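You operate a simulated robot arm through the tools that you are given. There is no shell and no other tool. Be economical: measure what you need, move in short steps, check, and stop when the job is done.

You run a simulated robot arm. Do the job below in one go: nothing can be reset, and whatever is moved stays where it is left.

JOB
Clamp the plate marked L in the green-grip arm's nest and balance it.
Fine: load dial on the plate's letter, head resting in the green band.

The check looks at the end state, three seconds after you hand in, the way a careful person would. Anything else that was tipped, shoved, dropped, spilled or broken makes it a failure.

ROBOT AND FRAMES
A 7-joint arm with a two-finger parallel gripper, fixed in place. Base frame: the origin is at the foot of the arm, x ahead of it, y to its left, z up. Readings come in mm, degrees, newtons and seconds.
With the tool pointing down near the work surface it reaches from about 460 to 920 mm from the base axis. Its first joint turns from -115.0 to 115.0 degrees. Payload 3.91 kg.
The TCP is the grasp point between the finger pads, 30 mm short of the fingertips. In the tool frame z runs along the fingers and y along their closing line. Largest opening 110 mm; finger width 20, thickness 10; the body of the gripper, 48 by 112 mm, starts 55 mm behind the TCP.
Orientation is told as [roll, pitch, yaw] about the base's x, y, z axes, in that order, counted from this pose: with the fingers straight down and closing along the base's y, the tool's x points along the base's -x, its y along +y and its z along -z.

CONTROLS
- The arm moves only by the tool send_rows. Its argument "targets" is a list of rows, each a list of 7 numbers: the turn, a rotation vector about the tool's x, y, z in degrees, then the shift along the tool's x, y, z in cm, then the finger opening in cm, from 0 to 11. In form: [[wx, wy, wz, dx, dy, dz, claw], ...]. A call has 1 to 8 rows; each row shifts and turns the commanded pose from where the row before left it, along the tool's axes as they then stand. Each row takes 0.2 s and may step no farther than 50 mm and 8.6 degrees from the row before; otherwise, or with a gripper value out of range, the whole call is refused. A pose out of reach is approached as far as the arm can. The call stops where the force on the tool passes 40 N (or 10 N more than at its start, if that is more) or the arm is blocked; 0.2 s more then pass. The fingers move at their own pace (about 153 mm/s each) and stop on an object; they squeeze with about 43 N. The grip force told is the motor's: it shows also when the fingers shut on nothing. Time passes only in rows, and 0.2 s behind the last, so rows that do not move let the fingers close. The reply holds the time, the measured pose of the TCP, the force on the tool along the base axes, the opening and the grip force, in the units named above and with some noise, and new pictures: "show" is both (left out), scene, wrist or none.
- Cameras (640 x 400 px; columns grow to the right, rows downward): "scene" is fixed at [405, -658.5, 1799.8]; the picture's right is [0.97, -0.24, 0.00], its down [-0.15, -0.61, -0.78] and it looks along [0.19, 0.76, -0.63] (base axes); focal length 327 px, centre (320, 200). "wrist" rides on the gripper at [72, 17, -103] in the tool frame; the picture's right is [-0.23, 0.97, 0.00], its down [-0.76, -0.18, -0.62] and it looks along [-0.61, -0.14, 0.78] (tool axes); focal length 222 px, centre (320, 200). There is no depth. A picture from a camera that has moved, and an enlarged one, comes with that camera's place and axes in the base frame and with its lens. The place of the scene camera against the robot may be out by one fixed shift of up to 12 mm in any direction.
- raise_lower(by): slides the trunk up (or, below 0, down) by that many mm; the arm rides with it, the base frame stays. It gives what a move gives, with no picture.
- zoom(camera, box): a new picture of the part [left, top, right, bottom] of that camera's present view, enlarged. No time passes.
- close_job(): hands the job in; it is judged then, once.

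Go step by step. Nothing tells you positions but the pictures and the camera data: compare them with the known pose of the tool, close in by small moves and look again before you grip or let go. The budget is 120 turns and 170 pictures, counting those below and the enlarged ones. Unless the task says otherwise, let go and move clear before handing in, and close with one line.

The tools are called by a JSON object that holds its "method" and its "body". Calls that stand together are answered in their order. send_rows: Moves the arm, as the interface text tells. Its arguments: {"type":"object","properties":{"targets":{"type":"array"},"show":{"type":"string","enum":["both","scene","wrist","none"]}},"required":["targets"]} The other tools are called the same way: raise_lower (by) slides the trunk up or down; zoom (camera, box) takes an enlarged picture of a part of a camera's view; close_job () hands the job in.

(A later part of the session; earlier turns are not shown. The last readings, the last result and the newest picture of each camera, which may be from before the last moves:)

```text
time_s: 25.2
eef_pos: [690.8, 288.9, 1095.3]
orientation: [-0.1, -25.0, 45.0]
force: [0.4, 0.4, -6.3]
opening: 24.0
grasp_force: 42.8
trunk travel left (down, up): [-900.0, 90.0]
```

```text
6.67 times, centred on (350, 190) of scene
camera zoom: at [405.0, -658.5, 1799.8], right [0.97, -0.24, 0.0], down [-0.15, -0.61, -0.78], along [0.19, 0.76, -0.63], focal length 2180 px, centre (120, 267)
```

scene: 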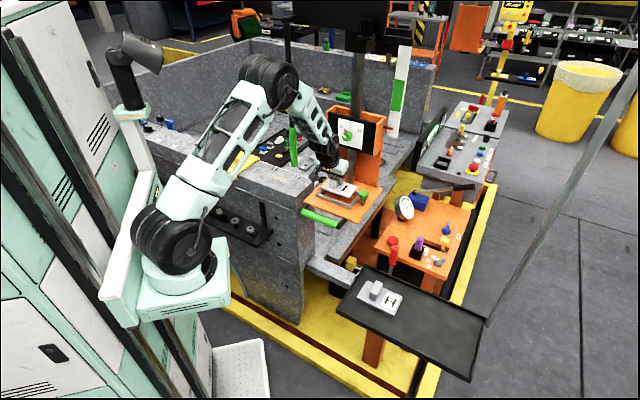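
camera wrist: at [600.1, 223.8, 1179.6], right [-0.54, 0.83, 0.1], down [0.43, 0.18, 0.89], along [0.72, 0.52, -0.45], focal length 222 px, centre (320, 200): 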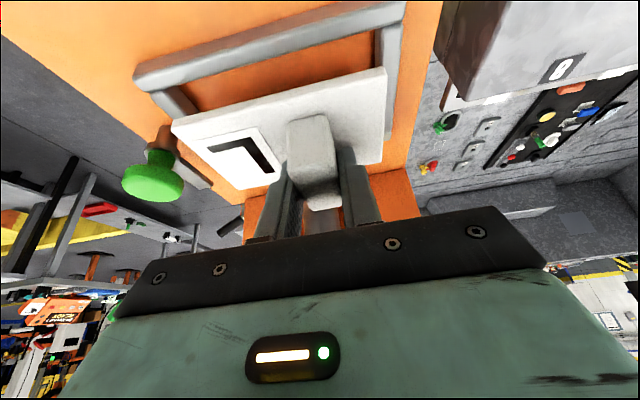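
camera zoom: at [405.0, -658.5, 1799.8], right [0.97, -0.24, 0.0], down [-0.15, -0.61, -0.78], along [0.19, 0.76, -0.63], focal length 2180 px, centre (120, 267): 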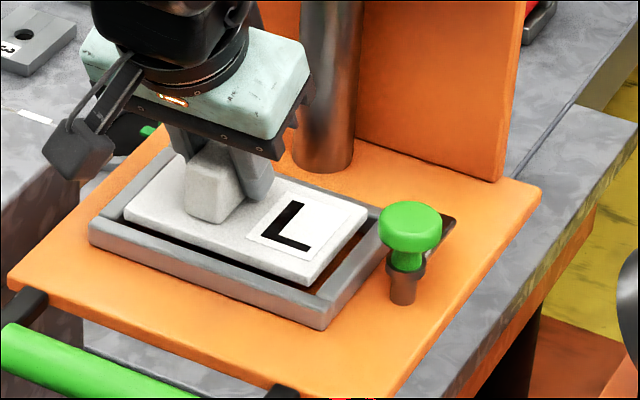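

{"method": "send_rows", "body": {"targets": [[0, 0, 0, 0.13, 0, 0.27, 1.5], [0, 0, 0, 0.13, 0, 0.27, 1.5], [0, 0, 0, 0, 0, 0, 1.5]], "show": "none"}}

{"method": "zoom", "body": {"camera": "scene", "box": [310, 160, 390, 220]}}

{"method": "zoom", "body": {"camera": "wrist", "box": [120, 0, 440, 200]}}

```text
time_s: 26.0
eef_pos: [689.8, 289.6, 1089.1]
orientation: [0.0, -25.0, 45.0]
force: [0.6, 0.2, -6.3]
opening: 23.8
grasp_force: 42.8
trunk travel left (down, up): [-900.0, 90.0]
```

```text
6.67 times, centred on (350, 190) of scene
camera zoom: at [405.0, -658.5, 1799.8], right [0.97, -0.24, 0.0], down [-0.15, -0.61, -0.78], along [0.19, 0.76, -0.63], focal length 2180 px, centre (120, 267)
```

zoom: 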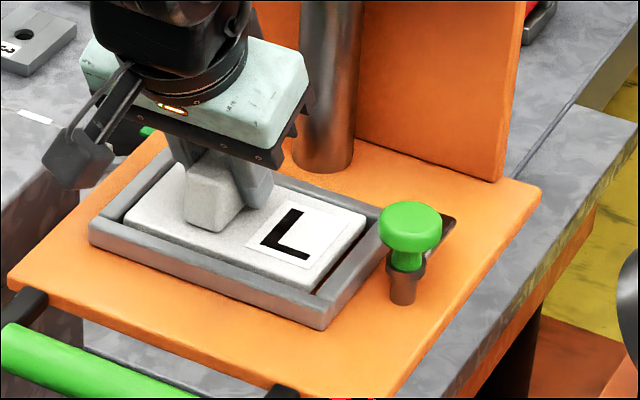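

```text
2.00 times, centred on (280, 100) of wrist
camera zoom: at [600.2, 224.3, 1151.6], right [-0.54, 0.83, 0.1], down [0.43, 0.18, 0.89], along [0.72, 0.52, -0.45], focal length 444 px, centre (400, 400)
```

zoom: 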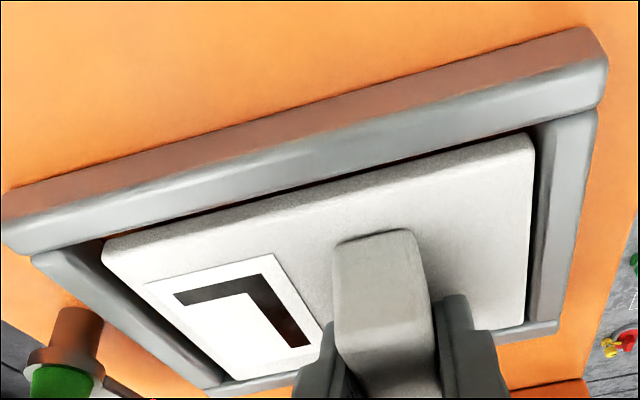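

Plate is entering the nest cleanly. I'll lower until it touches.

{"method": "send_rows", "body": {"targets": [[0, 0, 0, 0.085, 0, 0.18, 1.5], [0, 0, 0, 0.085, 0, 0.18, 1.5], [0, 0, 0, 0, 0, 0, 1.5]], "show": "none"}}

```text
time_s: 26.8
eef_pos: [688.9, 289.3, 1083.8]
orientation: [-0.1, -25.0, 45.0]
force: [0.7, -0.5, -5.2]
opening: 23.7
grasp_force: 43.5
trunk travel left (down, up): [-900.0, 90.0]
```

{"method": "send_rows", "body": {"targets": [[0, 0, 0, 0.065, 0, 0.135, 1.5], [0, 0, 0, 0.065, 0, 0.135, 1.5], [0, 0, 0, 0, 0, 0, 1.5]], "show": "none"}}

{"method": "zoom", "body": {"camera": "scene", "box": [310, 160, 390, 220]}}

```text
time_s: 27.6
eef_pos: [689.5, 290.8, 1083.4]
orientation: [-0.1, -25.0, 45.0]
force: [0.0, 0.4, -4.7]
opening: 23.9
grasp_force: 43.2
trunk travel left (down, up): [-900.0, 90.0]
```

```text
6.67 times, centred on (350, 190) of scene
camera zoom: at [405.0, -658.5, 1799.8], right [0.97, -0.24, 0.0], down [-0.15, -0.61, -0.78], along [0.19, 0.76, -0.63], focal length 2180 px, centre (120, 267)
```

zoom: 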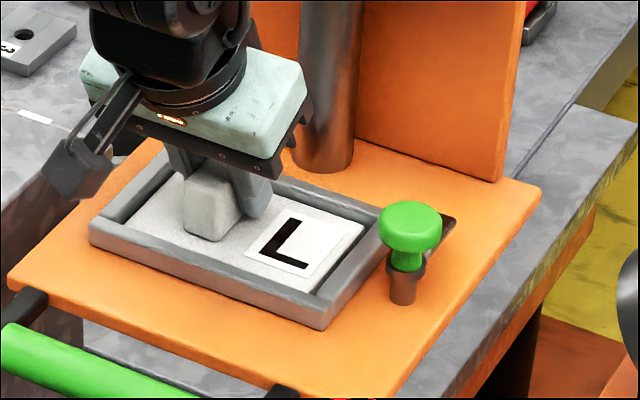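

{"method": "send_rows", "body": {"targets": [[0, 0, 0, 0.085, 0, 0.18, 1.5], [0, 0, 0, 0, 0, 0, 1.5]], "show": "none"}}

```text
time_s: 28.2
eef_pos: [688.5, 289.7, 1081.7]
orientation: [-0.1, -25.2, 45.0]
force: [-1.1, -0.4, 9.8]
opening: 23.7
grasp_force: 43.2
trunk travel left (down, up): [-900.0, 90.0]
```

{"method": "send_rows", "body": {"targets": [[0, 0, 0, 0, 0, 0, 5.5], [0, 0, 0, 0, 0, 0, 5.5], [0, 0, 0, 0, 0, -2, 5.5], [0, 0, 0, 0, 0, -4.5, 5.5], [0, 0, 0, 0, 0, -4.5, 5.5]]}}

{"method": "zoom", "body": {"camera": "scene", "box": [310, 160, 390, 220]}}

{"method": "zoom", "body": {"camera": "wrist", "box": [160, 0, 440, 190]}}

```text
time_s: 29.4
eef_pos: [656.2, 255.8, 1178.3]
orientation: [-0.1, -24.9, 45.0]
force: [-0.4, 0.1, 0.0]
opening: 55.1
grasp_force: 0.1
trunk travel left (down, up): [-900.0, 90.0]
camera wrist: at [566.5, 191.3, 1241.8], right [-0.54, 0.83, 0.1], down [0.43, 0.18, 0.89], along [0.72, 0.52, -0.45], focal length 222 px, centre (320, 200)
```

scene: 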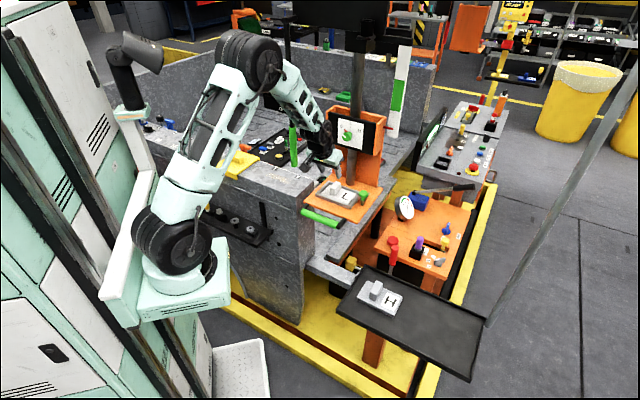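
wrist: 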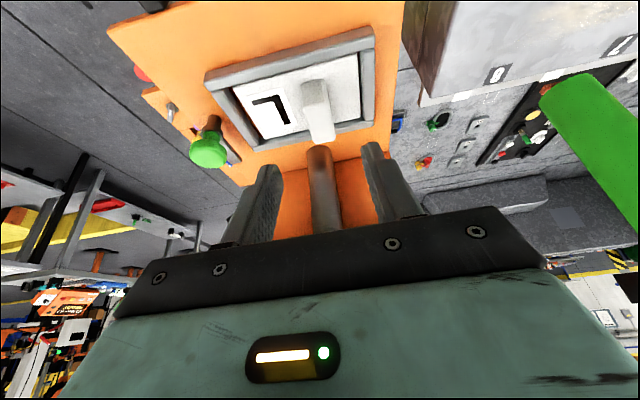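

```text
6.67 times, centred on (350, 190) of scene
camera zoom: at [405.0, -658.5, 1799.8], right [0.97, -0.24, 0.0], down [-0.15, -0.61, -0.78], along [0.19, 0.76, -0.63], focal length 2180 px, centre (120, 267)
```

zoom: 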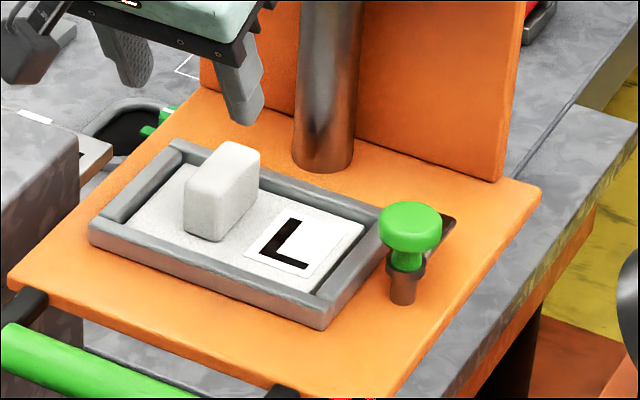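

```text
2.11 times, centred on (300, 95) of wrist
camera zoom: at [566.5, 191.3, 1241.8], right [-0.54, 0.83, 0.1], down [0.43, 0.18, 0.89], along [0.72, 0.52, -0.45], focal length 468 px, centre (362, 421)
```

zoom: 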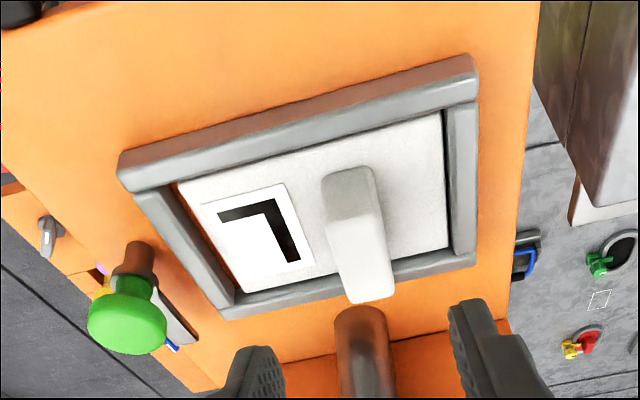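

The plate is seated. The clamp is a swing bar on the green knob at about (771,206), now pointing away from the nest. I'll move above it, still leaning back.

{"method": "send_rows", "body": {"targets": [[0, 0, 0, -1.14, -3.9, 1.19, 7], [0, 0, 0, -1.14, -3.9, 1.19, 7], [0, 0, 0, -1.14, -3.9, 1.19, 7]]}}

{"method": "zoom", "body": {"camera": "scene", "box": [310, 120, 410, 220]}}

{"method": "zoom", "body": {"camera": "wrist", "box": [200, 40, 440, 220]}}

```text
time_s: 30.2
eef_pos: [771.4, 207.4, 1159.4]
orientation: [0.0, -25.0, 45.1]
force: [-0.6, 0.1, -0.2]
opening: 70.0
grasp_force: 0.0
trunk travel left (down, up): [-900.0, 90.0]
camera wrist: at [682.2, 141.3, 1222.8], right [-0.54, 0.83, 0.1], down [0.43, 0.18, 0.89], along [0.72, 0.52, -0.45], focal length 222 px, centre (320, 200)
```

scene: 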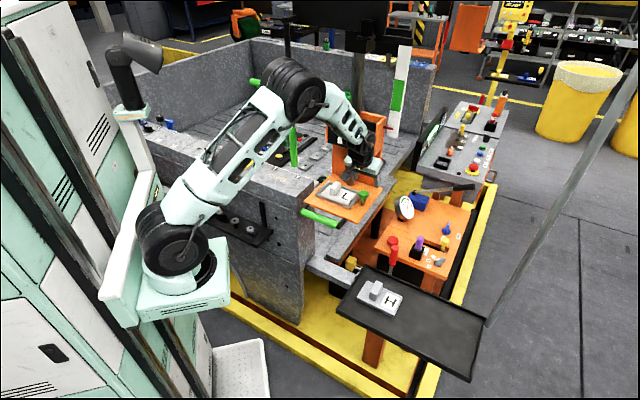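
wrist: 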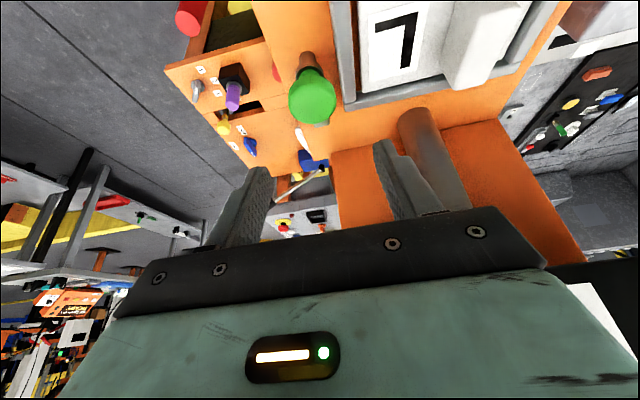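

```text
4.00 times, centred on (360, 170) of scene
camera zoom: at [405.0, -658.5, 1799.8], right [0.97, -0.24, 0.0], down [-0.15, -0.61, -0.78], along [0.19, 0.76, -0.63], focal length 1308 px, centre (160, 320)
```

zoom: 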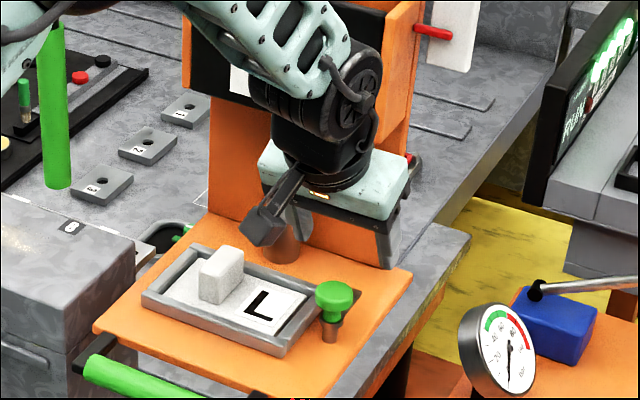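

```text
2.22 times, centred on (320, 130) of wrist
camera zoom: at [682.2, 141.3, 1222.8], right [-0.54, 0.83, 0.1], down [0.43, 0.18, 0.89], along [0.72, 0.52, -0.45], focal length 494 px, centre (320, 356)
```

zoom: 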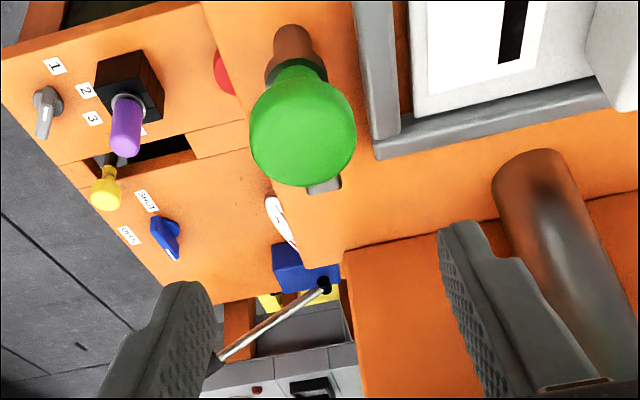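

{"method": "send_rows", "body": {"targets": [[0, 0, 0, 0.25, 0.15, -0.12, 6.5], [0, 0, 0, 1.45, 0, 3.1, 6.5], [0, 0, 0, 1.41, 0, 3.03, 6.5], [0, 0, 0, 0, 0, 0, 6.5]]}}

{"method": "zoom", "body": {"camera": "scene", "box": [330, 160, 410, 220]}}

{"method": "zoom", "body": {"camera": "wrist", "box": [200, 60, 440, 240]}}

```text
time_s: 31.2
eef_pos: [768.3, 204.0, 1092.7]
orientation: [-0.1, -25.0, 45.0]
force: [0.3, 0.0, -0.2]
opening: 65.0
grasp_force: 0.1
trunk travel left (down, up): [-900.0, 90.0]
camera wrist: at [678.4, 139.5, 1155.9], right [-0.54, 0.83, 0.1], down [0.43, 0.18, 0.89], along [0.72, 0.52, -0.45], focal length 222 px, centre (320, 200)
```

scene: 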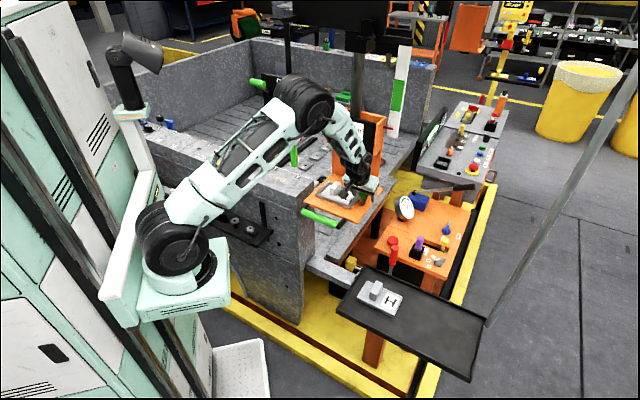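
wrist: 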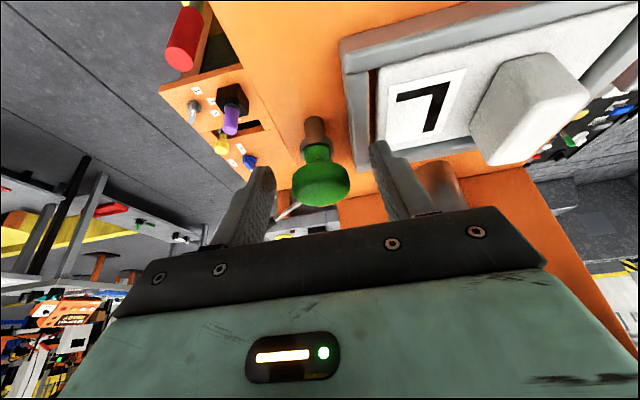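

```text
6.67 times, centred on (370, 190) of scene
camera zoom: at [405.0, -658.5, 1799.8], right [0.97, -0.24, 0.0], down [-0.15, -0.61, -0.78], along [0.19, 0.76, -0.63], focal length 2180 px, centre (-13, 267)
```

zoom: 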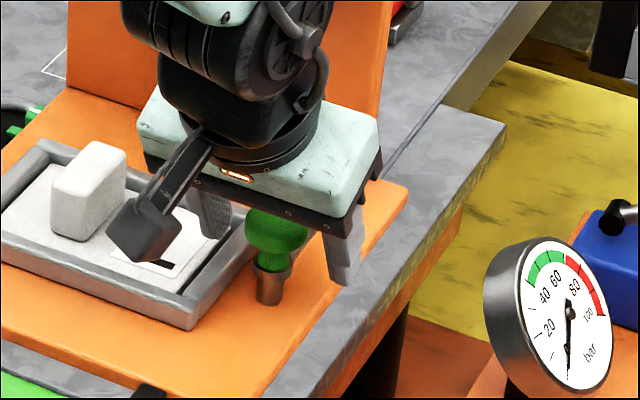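

```text
2.22 times, centred on (320, 150) of wrist
camera zoom: at [678.4, 139.5, 1155.9], right [-0.54, 0.83, 0.1], down [0.43, 0.18, 0.89], along [0.72, 0.52, -0.45], focal length 494 px, centre (320, 311)
```

zoom: 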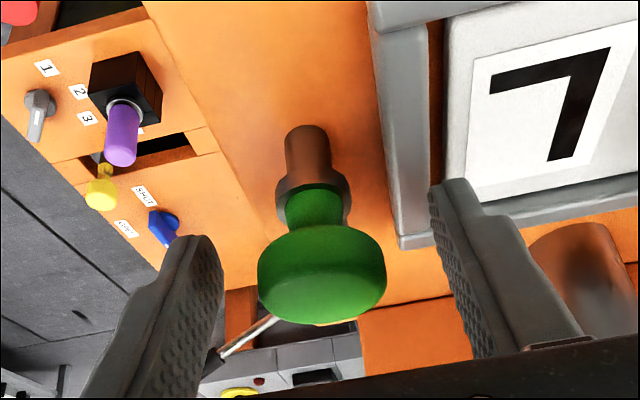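

{"method": "send_rows", "body": {"targets": [[0, 0, 0, 0, 0, 0, 2.5], [0, 0, 0, 0, 0, 0, 2.5], [0, 0, 0, 0, 0, 0, 2.5]], "show": "none"}}

```text
time_s: 32.0
eef_pos: [767.3, 204.4, 1092.8]
orientation: [0.0, -25.0, 45.0]
force: [-1.0, 1.5, -1.3]
opening: 33.6
grasp_force: 45.0
trunk travel left (down, up): [-900.0, 90.0]
```

{"method": "send_rows", "body": {"targets": [[-3.38, 0, -7.25, 0, 0, 0, 2.5], [-3.38, 0, -7.25, 0, 0, 0, 2.5], [-3.38, 0, -7.25, 0, 0, 0, 2.5]]}}

{"method": "zoom", "body": {"camera": "scene", "box": [330, 160, 410, 220]}}

```text
time_s: 32.8
eef_pos: [769.1, 204.2, 1093.5]
orientation: [0.0, -24.9, 69.0]
force: [1.0, -4.7, -1.7]
opening: 33.5
grasp_force: 45.2
trunk travel left (down, up): [-900.0, 90.0]
camera wrist: at [713.4, 108.6, 1156.4], right [-0.84, 0.54, 0.1], down [0.32, 0.34, 0.89], along [0.45, 0.77, -0.45], focal length 222 px, centre (320, 200)
```

scene: 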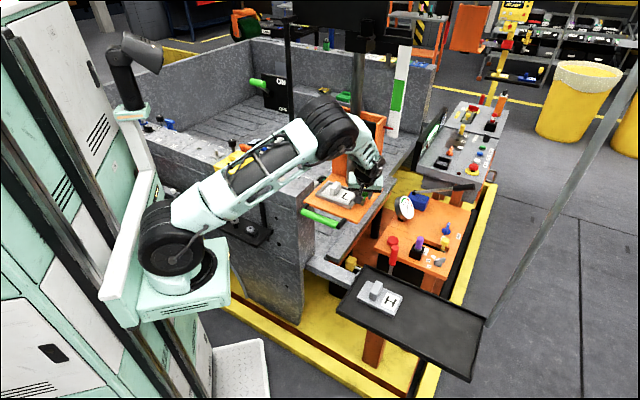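
wrist: 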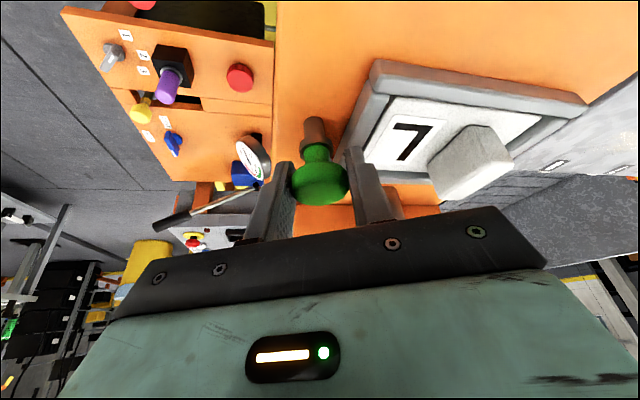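

```text
6.67 times, centred on (370, 190) of scene
camera zoom: at [405.0, -658.5, 1799.8], right [0.97, -0.24, 0.0], down [-0.15, -0.61, -0.78], along [0.19, 0.76, -0.63], focal length 2180 px, centre (-13, 267)
```

zoom: 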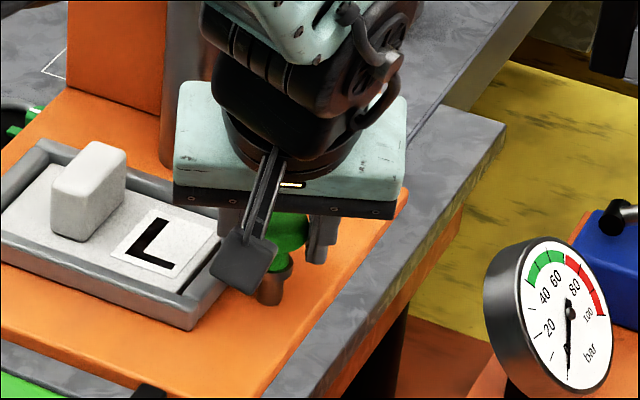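

{"method": "send_rows", "body": {"targets": [[-3.38, 0, -7.25, 0, 0, 0, 2.5], [-3.38, 0, -7.25, 0, 0, 0, 2.5], [-3.38, 0, -7.25, 0, 0, 0, 2.5]]}}

{"method": "zoom", "body": {"camera": "scene", "box": [330, 100, 410, 220]}}

{"method": "zoom", "body": {"camera": "wrist", "box": [240, 60, 440, 220]}}

```text
time_s: 33.6
eef_pos: [769.1, 203.4, 1093.7]
orientation: [0.0, -24.9, 93.0]
force: [2.6, -11.4, -6.7]
opening: 33.1
grasp_force: 44.9
trunk travel left (down, up): [-900.0, 90.0]
camera wrist: at [758.1, 94.5, 1156.5], right [-0.98, 0.15, 0.1], down [0.15, 0.44, 0.89], along [0.09, 0.89, -0.45], focal length 222 px, centre (320, 200)
```

scene: 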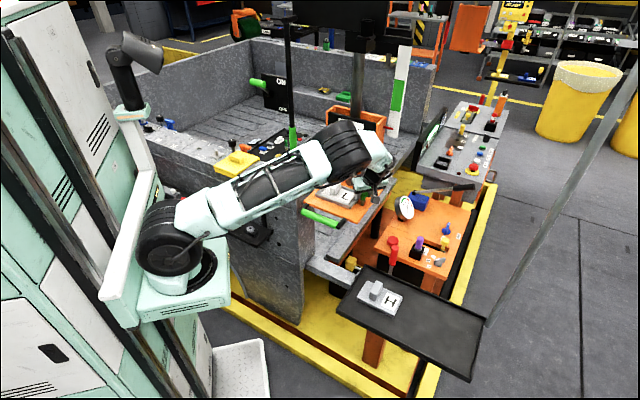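
wrist: 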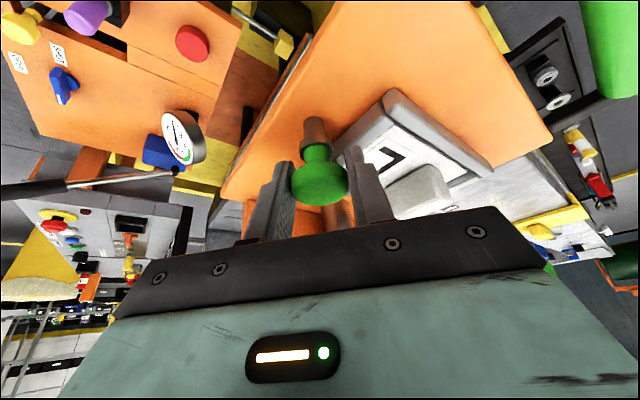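

```text
3.33 times, centred on (370, 160) of scene
camera zoom: at [405.0, -658.5, 1799.8], right [0.97, -0.24, 0.0], down [-0.15, -0.61, -0.78], along [0.19, 0.76, -0.63], focal length 1090 px, centre (153, 333)
```

zoom: 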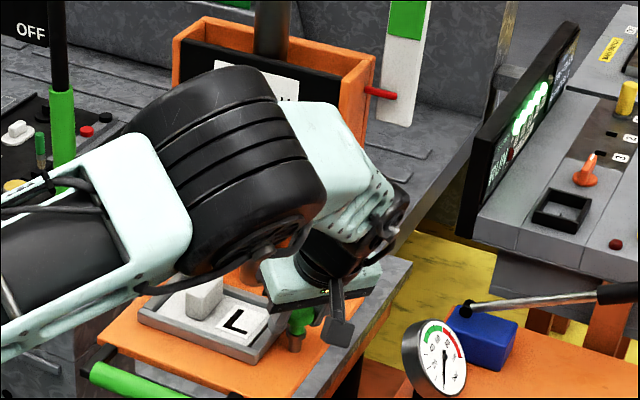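

```text
2.50 times, centred on (340, 140) of wrist
camera zoom: at [758.1, 94.5, 1156.5], right [-0.98, 0.15, 0.1], down [0.15, 0.44, 0.89], along [0.09, 0.89, -0.45], focal length 555 px, centre (270, 350)
```

zoom: 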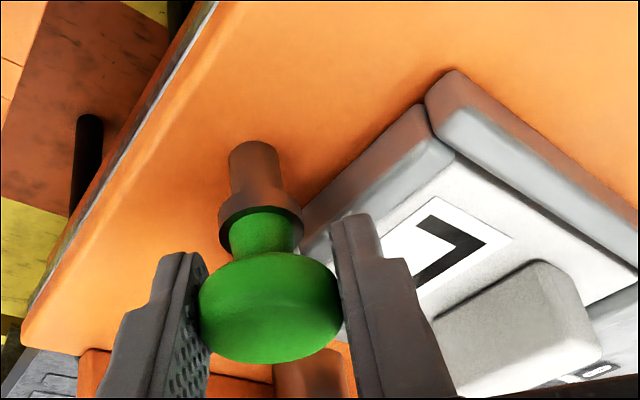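

{"method": "send_rows", "body": {"targets": [[-3.38, 0, -7.25, 0, 0, 0, 2.5], [-3.38, 0, -7.25, 0, 0, 0, 2.5]]}}

{"method": "zoom", "body": {"camera": "wrist", "box": [240, 60, 440, 220]}}

```text
time_s: 34.2
eef_pos: [770.5, 203.9, 1093.9]
orientation: [0.0, -25.0, 109.0]
force: [8.1, -11.5, -6.6]
opening: 33.3
grasp_force: 45.2
trunk travel left (down, up): [-900.0, 90.0]
camera wrist: at [789.3, 95.8, 1156.8], right [-0.99, -0.12, 0.09], down [0.03, 0.46, 0.89], along [-0.15, 0.88, -0.45], focal length 222 px, centre (320, 200)
```

scene: 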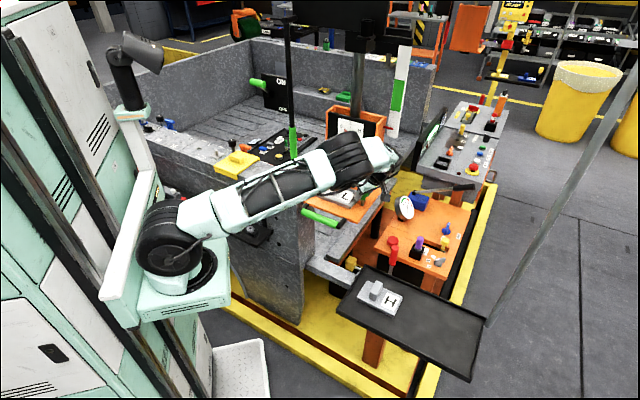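
wrist: 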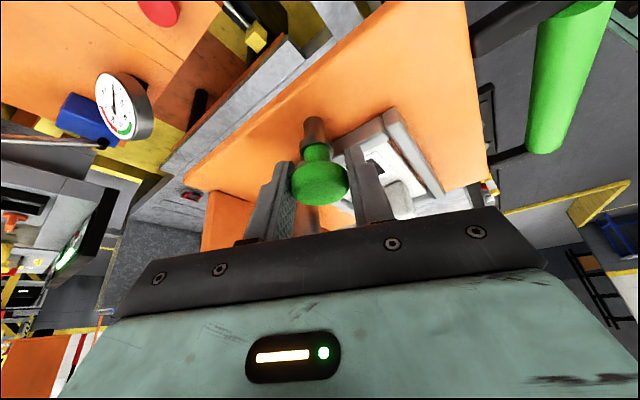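

```text
2.50 times, centred on (340, 140) of wrist
camera zoom: at [789.3, 95.8, 1156.8], right [-0.99, -0.12, 0.09], down [0.03, 0.46, 0.89], along [-0.15, 0.88, -0.45], focal length 555 px, centre (270, 350)
```

zoom: 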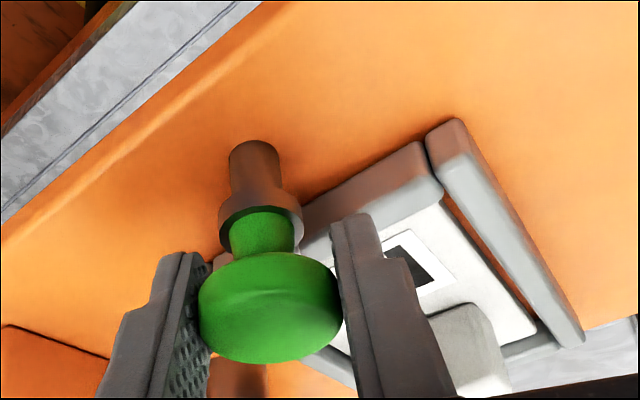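

{"method": "send_rows", "body": {"targets": [[-3.38, 0, -7.25, 0, 0, 0, 2.5], [-3.38, 0, -7.25, 0, 0, 0, 2.5], [-3.38, 0, -7.25, 0, 0, 0, 2.5]]}}

{"method": "zoom", "body": {"camera": "wrist", "box": [240, 60, 440, 220]}}

{"method": "zoom", "body": {"camera": "scene", "box": [310, 100, 410, 220]}}

```text
time_s: 35.0
eef_pos: [771.3, 204.9, 1094.9]
orientation: [-0.2, -25.0, 133.1]
force: [20.4, -8.0, -4.6]
opening: 33.5
grasp_force: 44.7
trunk travel left (down, up): [-900.0, 90.0]
camera wrist: at [832.6, 113.6, 1157.0], right [-0.85, -0.51, 0.09], down [-0.16, 0.43, 0.89], along [-0.5, 0.74, -0.45], focal length 222 px, centre (320, 200)
```

scene: 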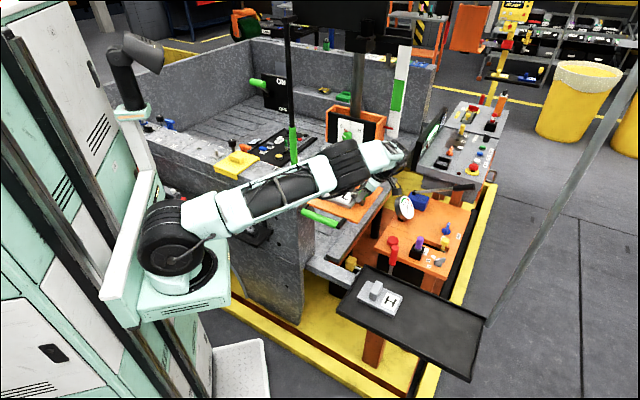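
wrist: 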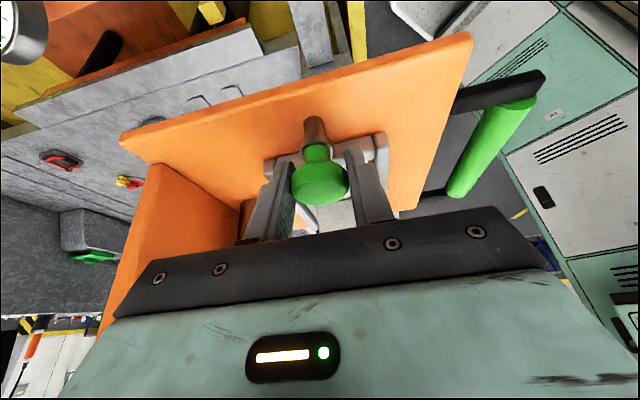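

```text
2.50 times, centred on (340, 140) of wrist
camera zoom: at [832.6, 113.6, 1157.0], right [-0.85, -0.51, 0.09], down [-0.16, 0.43, 0.89], along [-0.5, 0.74, -0.45], focal length 555 px, centre (270, 350)
```

zoom: 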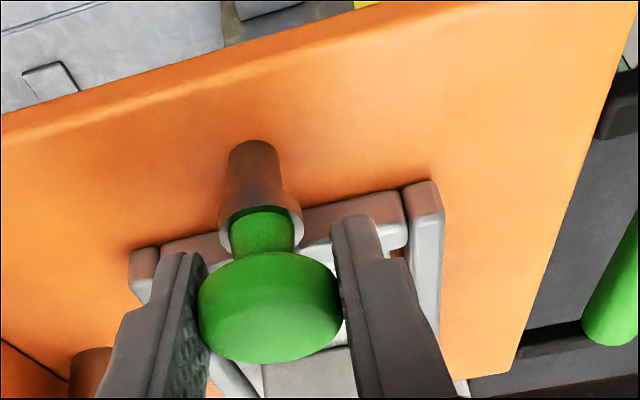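

```text
3.33 times, centred on (360, 160) of scene
camera zoom: at [405.0, -658.5, 1799.8], right [0.97, -0.24, 0.0], down [-0.15, -0.61, -0.78], along [0.19, 0.76, -0.63], focal length 1090 px, centre (187, 333)
```

zoom: 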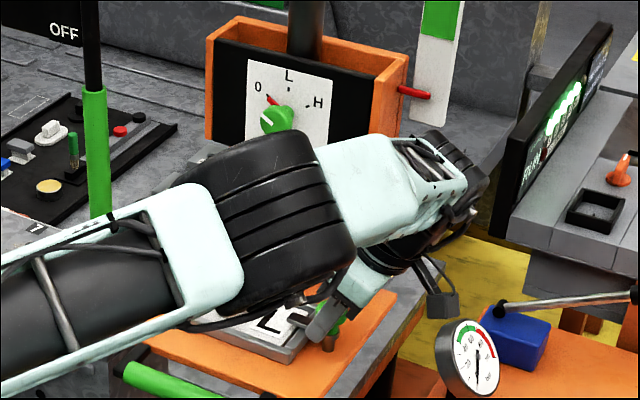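

{"method": "zoom", "body": {"camera": "scene", "box": [335, 175, 385, 215]}}

```text
10.00 times, centred on (360, 195) of scene
camera zoom: at [405.0, -658.5, 1799.8], right [0.97, -0.24, 0.0], down [-0.15, -0.61, -0.78], along [0.19, 0.76, -0.63], focal length 3270 px, centre (-80, 250)
```

zoom: 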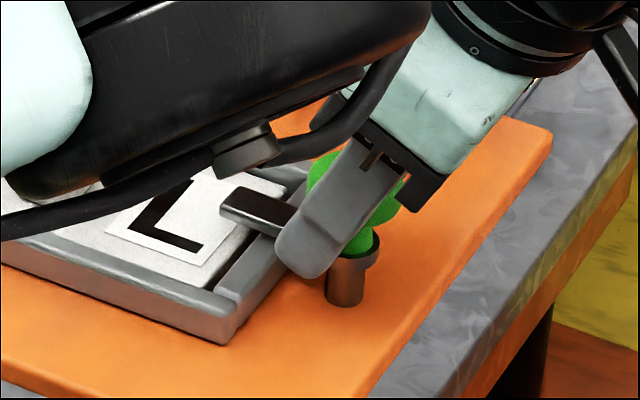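

{"method": "send_rows", "body": {"targets": [[0, 0, 0, 0, 0, 0, 6.5], [0, 0, 0, 0, 0, 0, 6.5], [0, 0, 0, 0, 0, -3, 6.5], [0, 0, 0, 0, 0, -4, 6.5]]}}

{"method": "zoom", "body": {"camera": "wrist", "box": [220, 40, 440, 220]}}

{"method": "zoom", "body": {"camera": "scene", "box": [325, 165, 395, 215]}}

```text
time_s: 36.0
eef_pos: [788.7, 187.4, 1157.3]
orientation: [0.1, -25.0, 133.1]
force: [0.1, -0.3, -0.2]
opening: 65.2
grasp_force: 0.1
trunk travel left (down, up): [-900.0, 90.0]
camera wrist: at [850.6, 95.2, 1220.8], right [-0.85, -0.51, 0.1], down [-0.16, 0.43, 0.89], along [-0.5, 0.74, -0.45], focal length 222 px, centre (320, 200)
```

scene: 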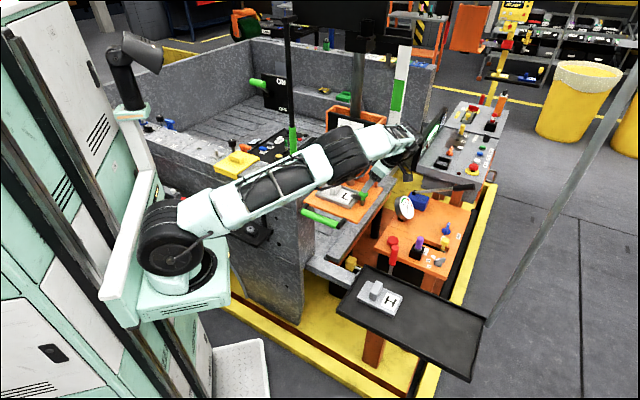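
wrist: 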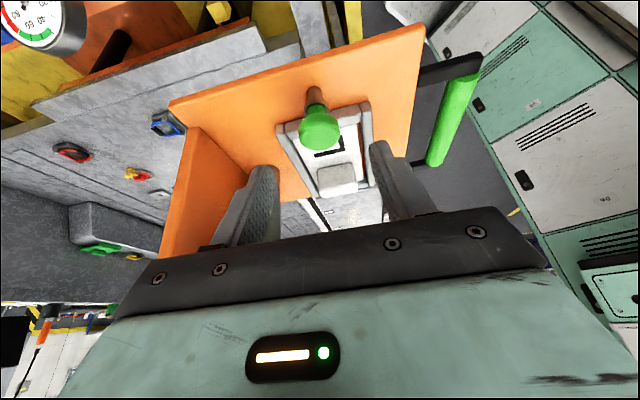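

```text
2.22 times, centred on (330, 130) of wrist
camera zoom: at [850.6, 95.2, 1220.8], right [-0.85, -0.51, 0.1], down [-0.16, 0.43, 0.89], along [-0.5, 0.74, -0.45], focal length 494 px, centre (298, 356)
```

zoom: 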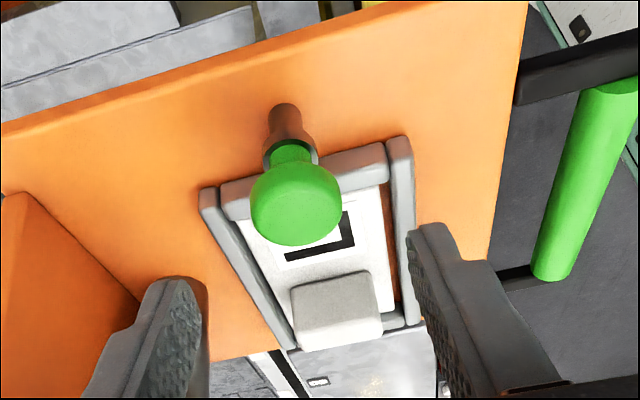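

```text
8.00 times, centred on (360, 190) of scene
camera zoom: at [405.0, -658.5, 1799.8], right [0.97, -0.24, 0.0], down [-0.15, -0.61, -0.78], along [0.19, 0.76, -0.63], focal length 2616 px, centre (0, 280)
```

zoom: 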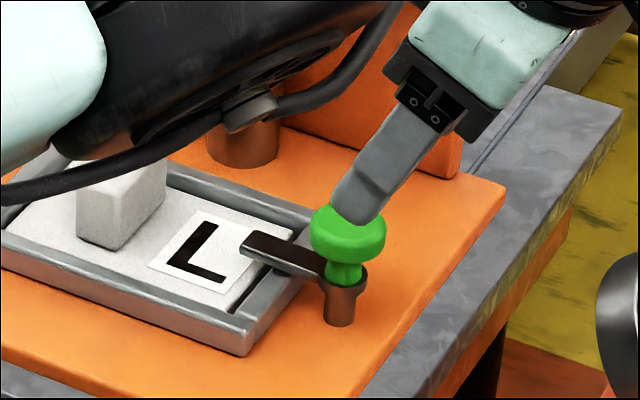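

The clamp bar is swung over the plate. Next I'll back out, turn the wrist back and look at the dial.

{"method": "send_rows", "body": {"targets": [[0, 0, 0, -1.1, 4.2, -2.4, 6.5], [0, 0, 0, -1.1, 4.2, -2.4, 6.5], [0, 0, 0, -1.1, 4.2, -2.4, 6.5], [3.55, 0, 7.62, 0, 0, 0, 6.5], [3.55, 0, 7.62, 0, 0, 0, 6.5], [3.55, 0, 7.62, 0, 0, 0, 6.5], [3.55, 0, 7.62, 0, 0, 0, 6.5], [3.55, 0, 7.62, 0, 0, 0, 6.5]], "show": "scene"}}

{"method": "send_rows", "body": {"targets": [[3.55, 0, 7.62, 0, 0, 0, 6.5], [3.55, 0, 7.62, 0, 0, 0, 6.5], [3.55, 0, 7.62, 0, 0, 0, 6.5], [3.55, 0, 7.62, 0, 0, 0, 6.5], [3.55, 0, 7.62, 0, 0, 0, 6.5], [1.43, 0, 3.07, 0, 0, 0, 6.5]]}}

{"method": "zoom", "body": {"camera": "scene", "box": [310, 90, 400, 150]}}

{"method": "zoom", "body": {"camera": "scene", "box": [310, 160, 400, 230]}}

```text
time_s: 37.8
eef_pos: [696.1, 98.2, 1237.1]
orientation: [-0.1, -25.0, 90.8]
force: [-0.3, -0.5, 0.3]
opening: 65.1
grasp_force: 0.0
trunk travel left (down, up): [-900.0, 90.0]
```

scene: 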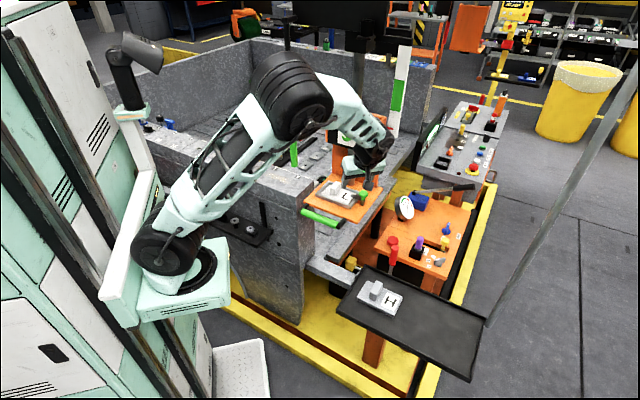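

```text
time_s: 39.2
eef_pos: [697.7, 97.8, 1236.7]
orientation: [-0.1, -25.0, 45.5]
force: [0.5, 0.1, -0.7]
opening: 64.7
grasp_force: 0.1
trunk travel left (down, up): [-900.0, 90.0]
camera wrist: at [608.3, 31.3, 1300.0], right [-0.55, 0.83, 0.1], down [0.43, 0.18, 0.89], along [0.72, 0.53, -0.45], focal length 222 px, centre (320, 200)
```

scene: 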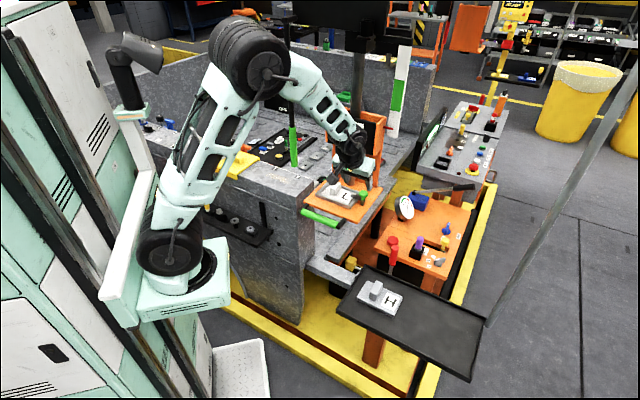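
wrist: 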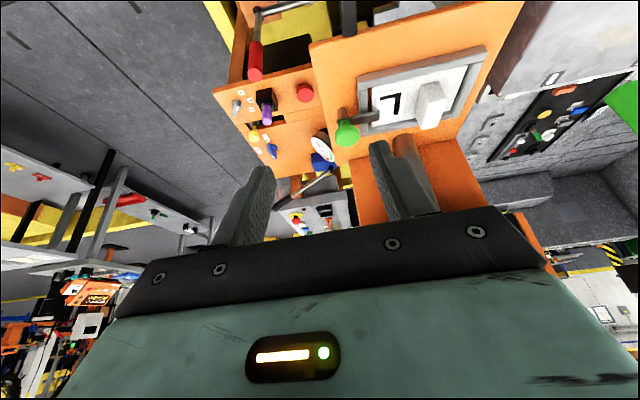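

```text
6.67 times, centred on (355, 120) of scene
camera zoom: at [405.0, -658.5, 1799.8], right [0.97, -0.24, 0.0], down [-0.15, -0.61, -0.78], along [0.19, 0.76, -0.63], focal length 2180 px, centre (87, 733)
```

zoom: 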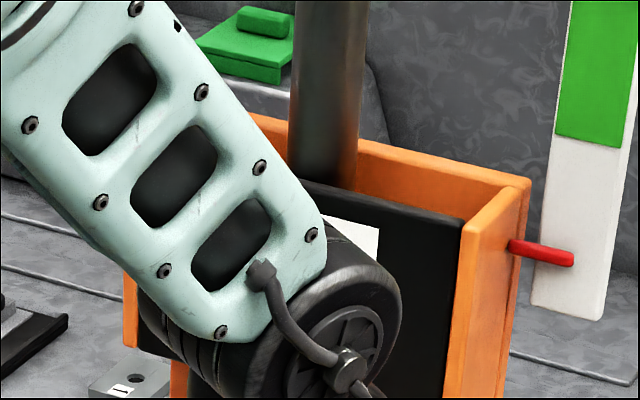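

```text
5.71 times, centred on (355, 195) of scene
camera zoom: at [405.0, -658.5, 1799.8], right [0.97, -0.24, 0.0], down [-0.15, -0.61, -0.78], along [0.19, 0.76, -0.63], focal length 1869 px, centre (120, 229)
```

zoom: 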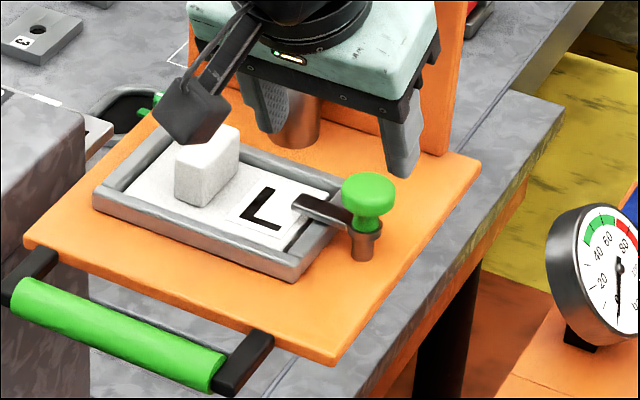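

{"method": "zoom", "body": {"camera": "wrist", "box": [310, 50, 450, 150]}}

```text
4.00 times, centred on (380, 100) of wrist
camera zoom: at [608.3, 31.3, 1300.0], right [-0.55, 0.83, 0.1], down [0.43, 0.18, 0.89], along [0.72, 0.53, -0.45], focal length 888 px, centre (80, 600)
```

zoom: 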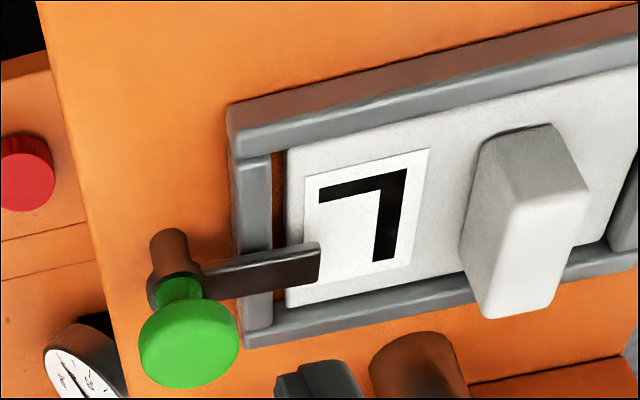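

{"method": "send_rows", "body": {"targets": [[0, -8.1, 0, 0, 1.5, -1, 6.5], [0, -8.1, 0, 0, 1.5, -1, 6.5], [0, -8.1, 0, 0, 1.5, 0, 6.5], [0, -8.1, 0, 0, 1.5, 0, 6.5], [0, -8.1, 0, 0, 1.5, 0, 6.5], [0, -8.1, 0, 0, 1.5, 0, 6.5], [0, -8.1, 0, 0, 1.5, 0, 6.5], [0, -8.1, 0, 0, 1.5, 0, 6.5]]}}

```text
time_s: 41.0
eef_pos: [604.8, 174.0, 1254.6]
orientation: [2.5, -89.9, 43.0]
force: [0.7, -0.7, 0.0]
opening: 65.0
grasp_force: 0.0
trunk travel left (down, up): [-900.0, 90.0]
camera wrist: at [519.9, 111.8, 1181.9], right [-0.69, 0.68, 0.23], down [-0.31, -0.57, 0.76], along [0.65, 0.46, 0.6], focal length 222 px, centre (320, 200)
```

scene: 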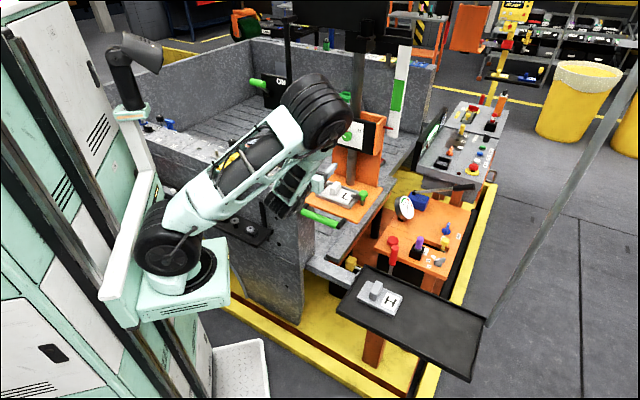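
wrist: 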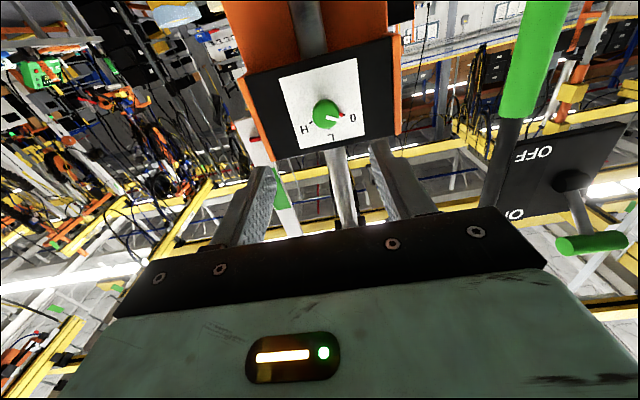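

{"method": "zoom", "body": {"camera": "wrist", "box": [230, 30, 420, 170]}}

{"method": "zoom", "body": {"camera": "scene", "box": [290, 60, 410, 150]}}

```text
2.86 times, centred on (325, 100) of wrist
camera zoom: at [519.9, 111.8, 1181.9], right [-0.69, 0.68, 0.23], down [-0.31, -0.57, 0.76], along [0.65, 0.46, 0.6], focal length 635 px, centre (306, 486)
```

zoom: 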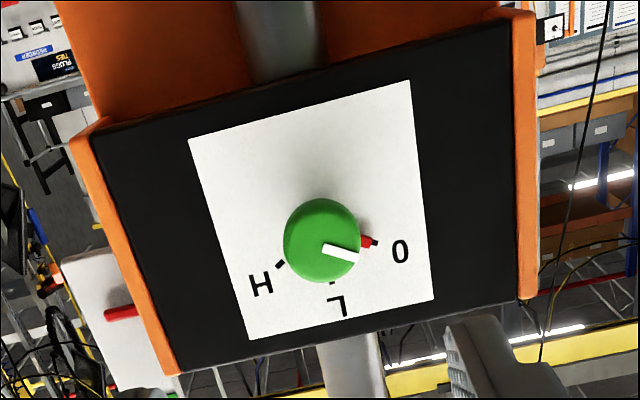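

```text
4.44 times, centred on (350, 105) of scene
camera zoom: at [405.0, -658.5, 1799.8], right [0.97, -0.24, 0.0], down [-0.15, -0.61, -0.78], along [0.19, 0.76, -0.63], focal length 1453 px, centre (187, 622)
```

zoom: 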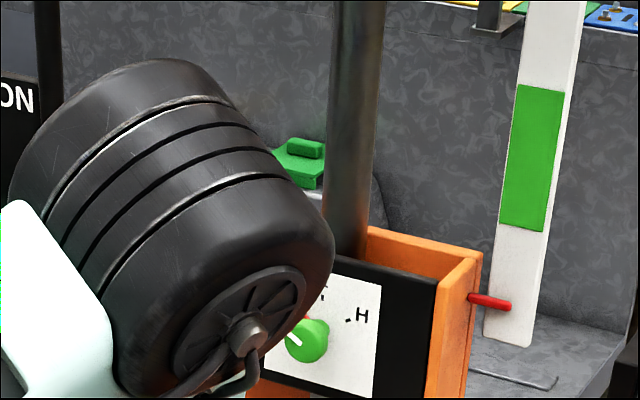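

{"method": "send_rows", "body": {"targets": [[0, 0, 0, -1.39, 0.32, 3.5, 6.5], [0, 0, -7.5, 0, 0, 1.5, 6.5], [0, 0, -7.5, 0, 0, 1.5, 6.5], [0, 0, -7.5, 0, 0, 1.5, 6.5], [0, 0, -7.5, 0, 0, 1.5, 6.5], [0, 0, -7.5, 0, 0, 1.5, 6.5], [0, 0, -7.5, 0, 0, 1.5, 6.5]]}}

{"method": "zoom", "body": {"camera": "scene", "box": [290, 60, 410, 150]}}

{"method": "zoom", "body": {"camera": "wrist", "box": [200, 20, 440, 220]}}

```text
time_s: 42.6
eef_pos: [690.7, 264.8, 1267.9]
orientation: [-89.8, -44.8, 135.2]
force: [-0.5, -0.9, 0.1]
opening: 64.9
grasp_force: 0.0
trunk travel left (down, up): [-900.0, 90.0]
camera wrist: at [645.4, 164.3, 1204.8], right [-0.61, 0.59, -0.53], down [-0.73, -0.15, 0.67], along [0.31, 0.79, 0.53], focal length 222 px, centre (320, 200)
```

scene: 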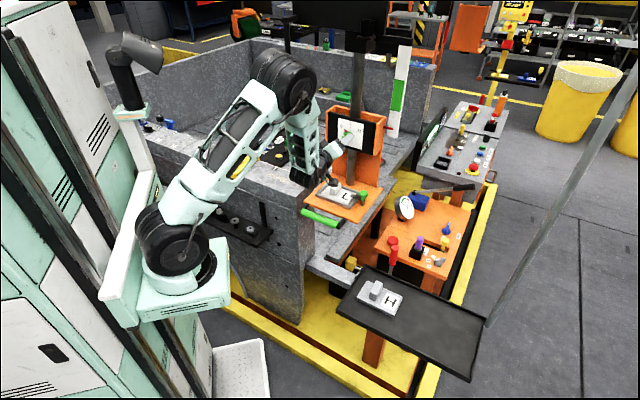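
wrist: 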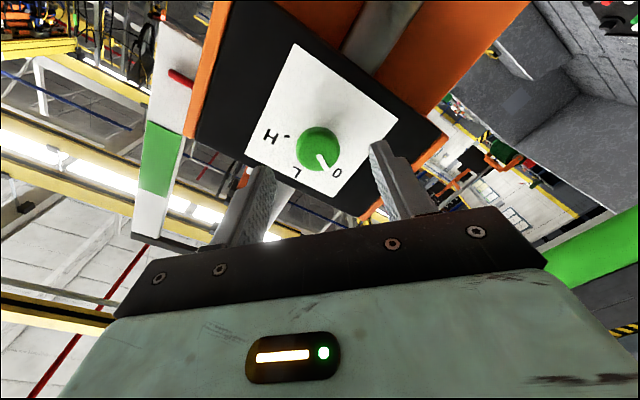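

```text
4.44 times, centred on (350, 105) of scene
camera zoom: at [405.0, -658.5, 1799.8], right [0.97, -0.24, 0.0], down [-0.15, -0.61, -0.78], along [0.19, 0.76, -0.63], focal length 1453 px, centre (187, 622)
```

zoom: 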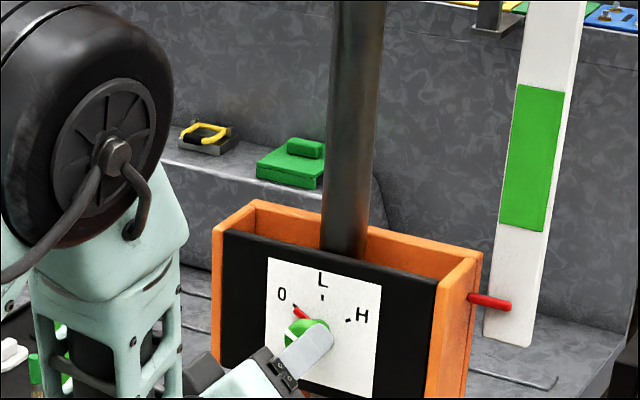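

```text
2.00 times, centred on (320, 120) of wrist
camera zoom: at [645.4, 164.3, 1204.8], right [-0.61, 0.59, -0.53], down [-0.73, -0.15, 0.67], along [0.31, 0.79, 0.53], focal length 444 px, centre (320, 360)
```

zoom: 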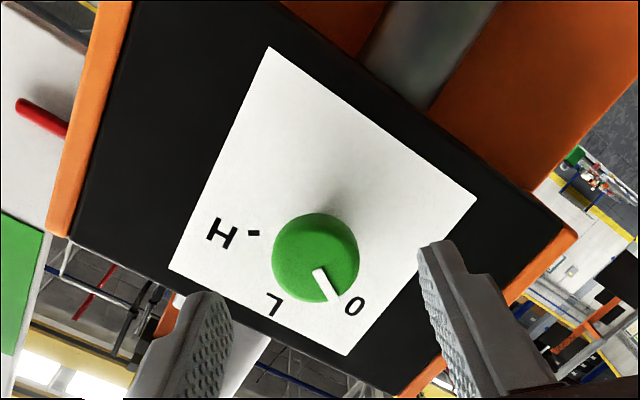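

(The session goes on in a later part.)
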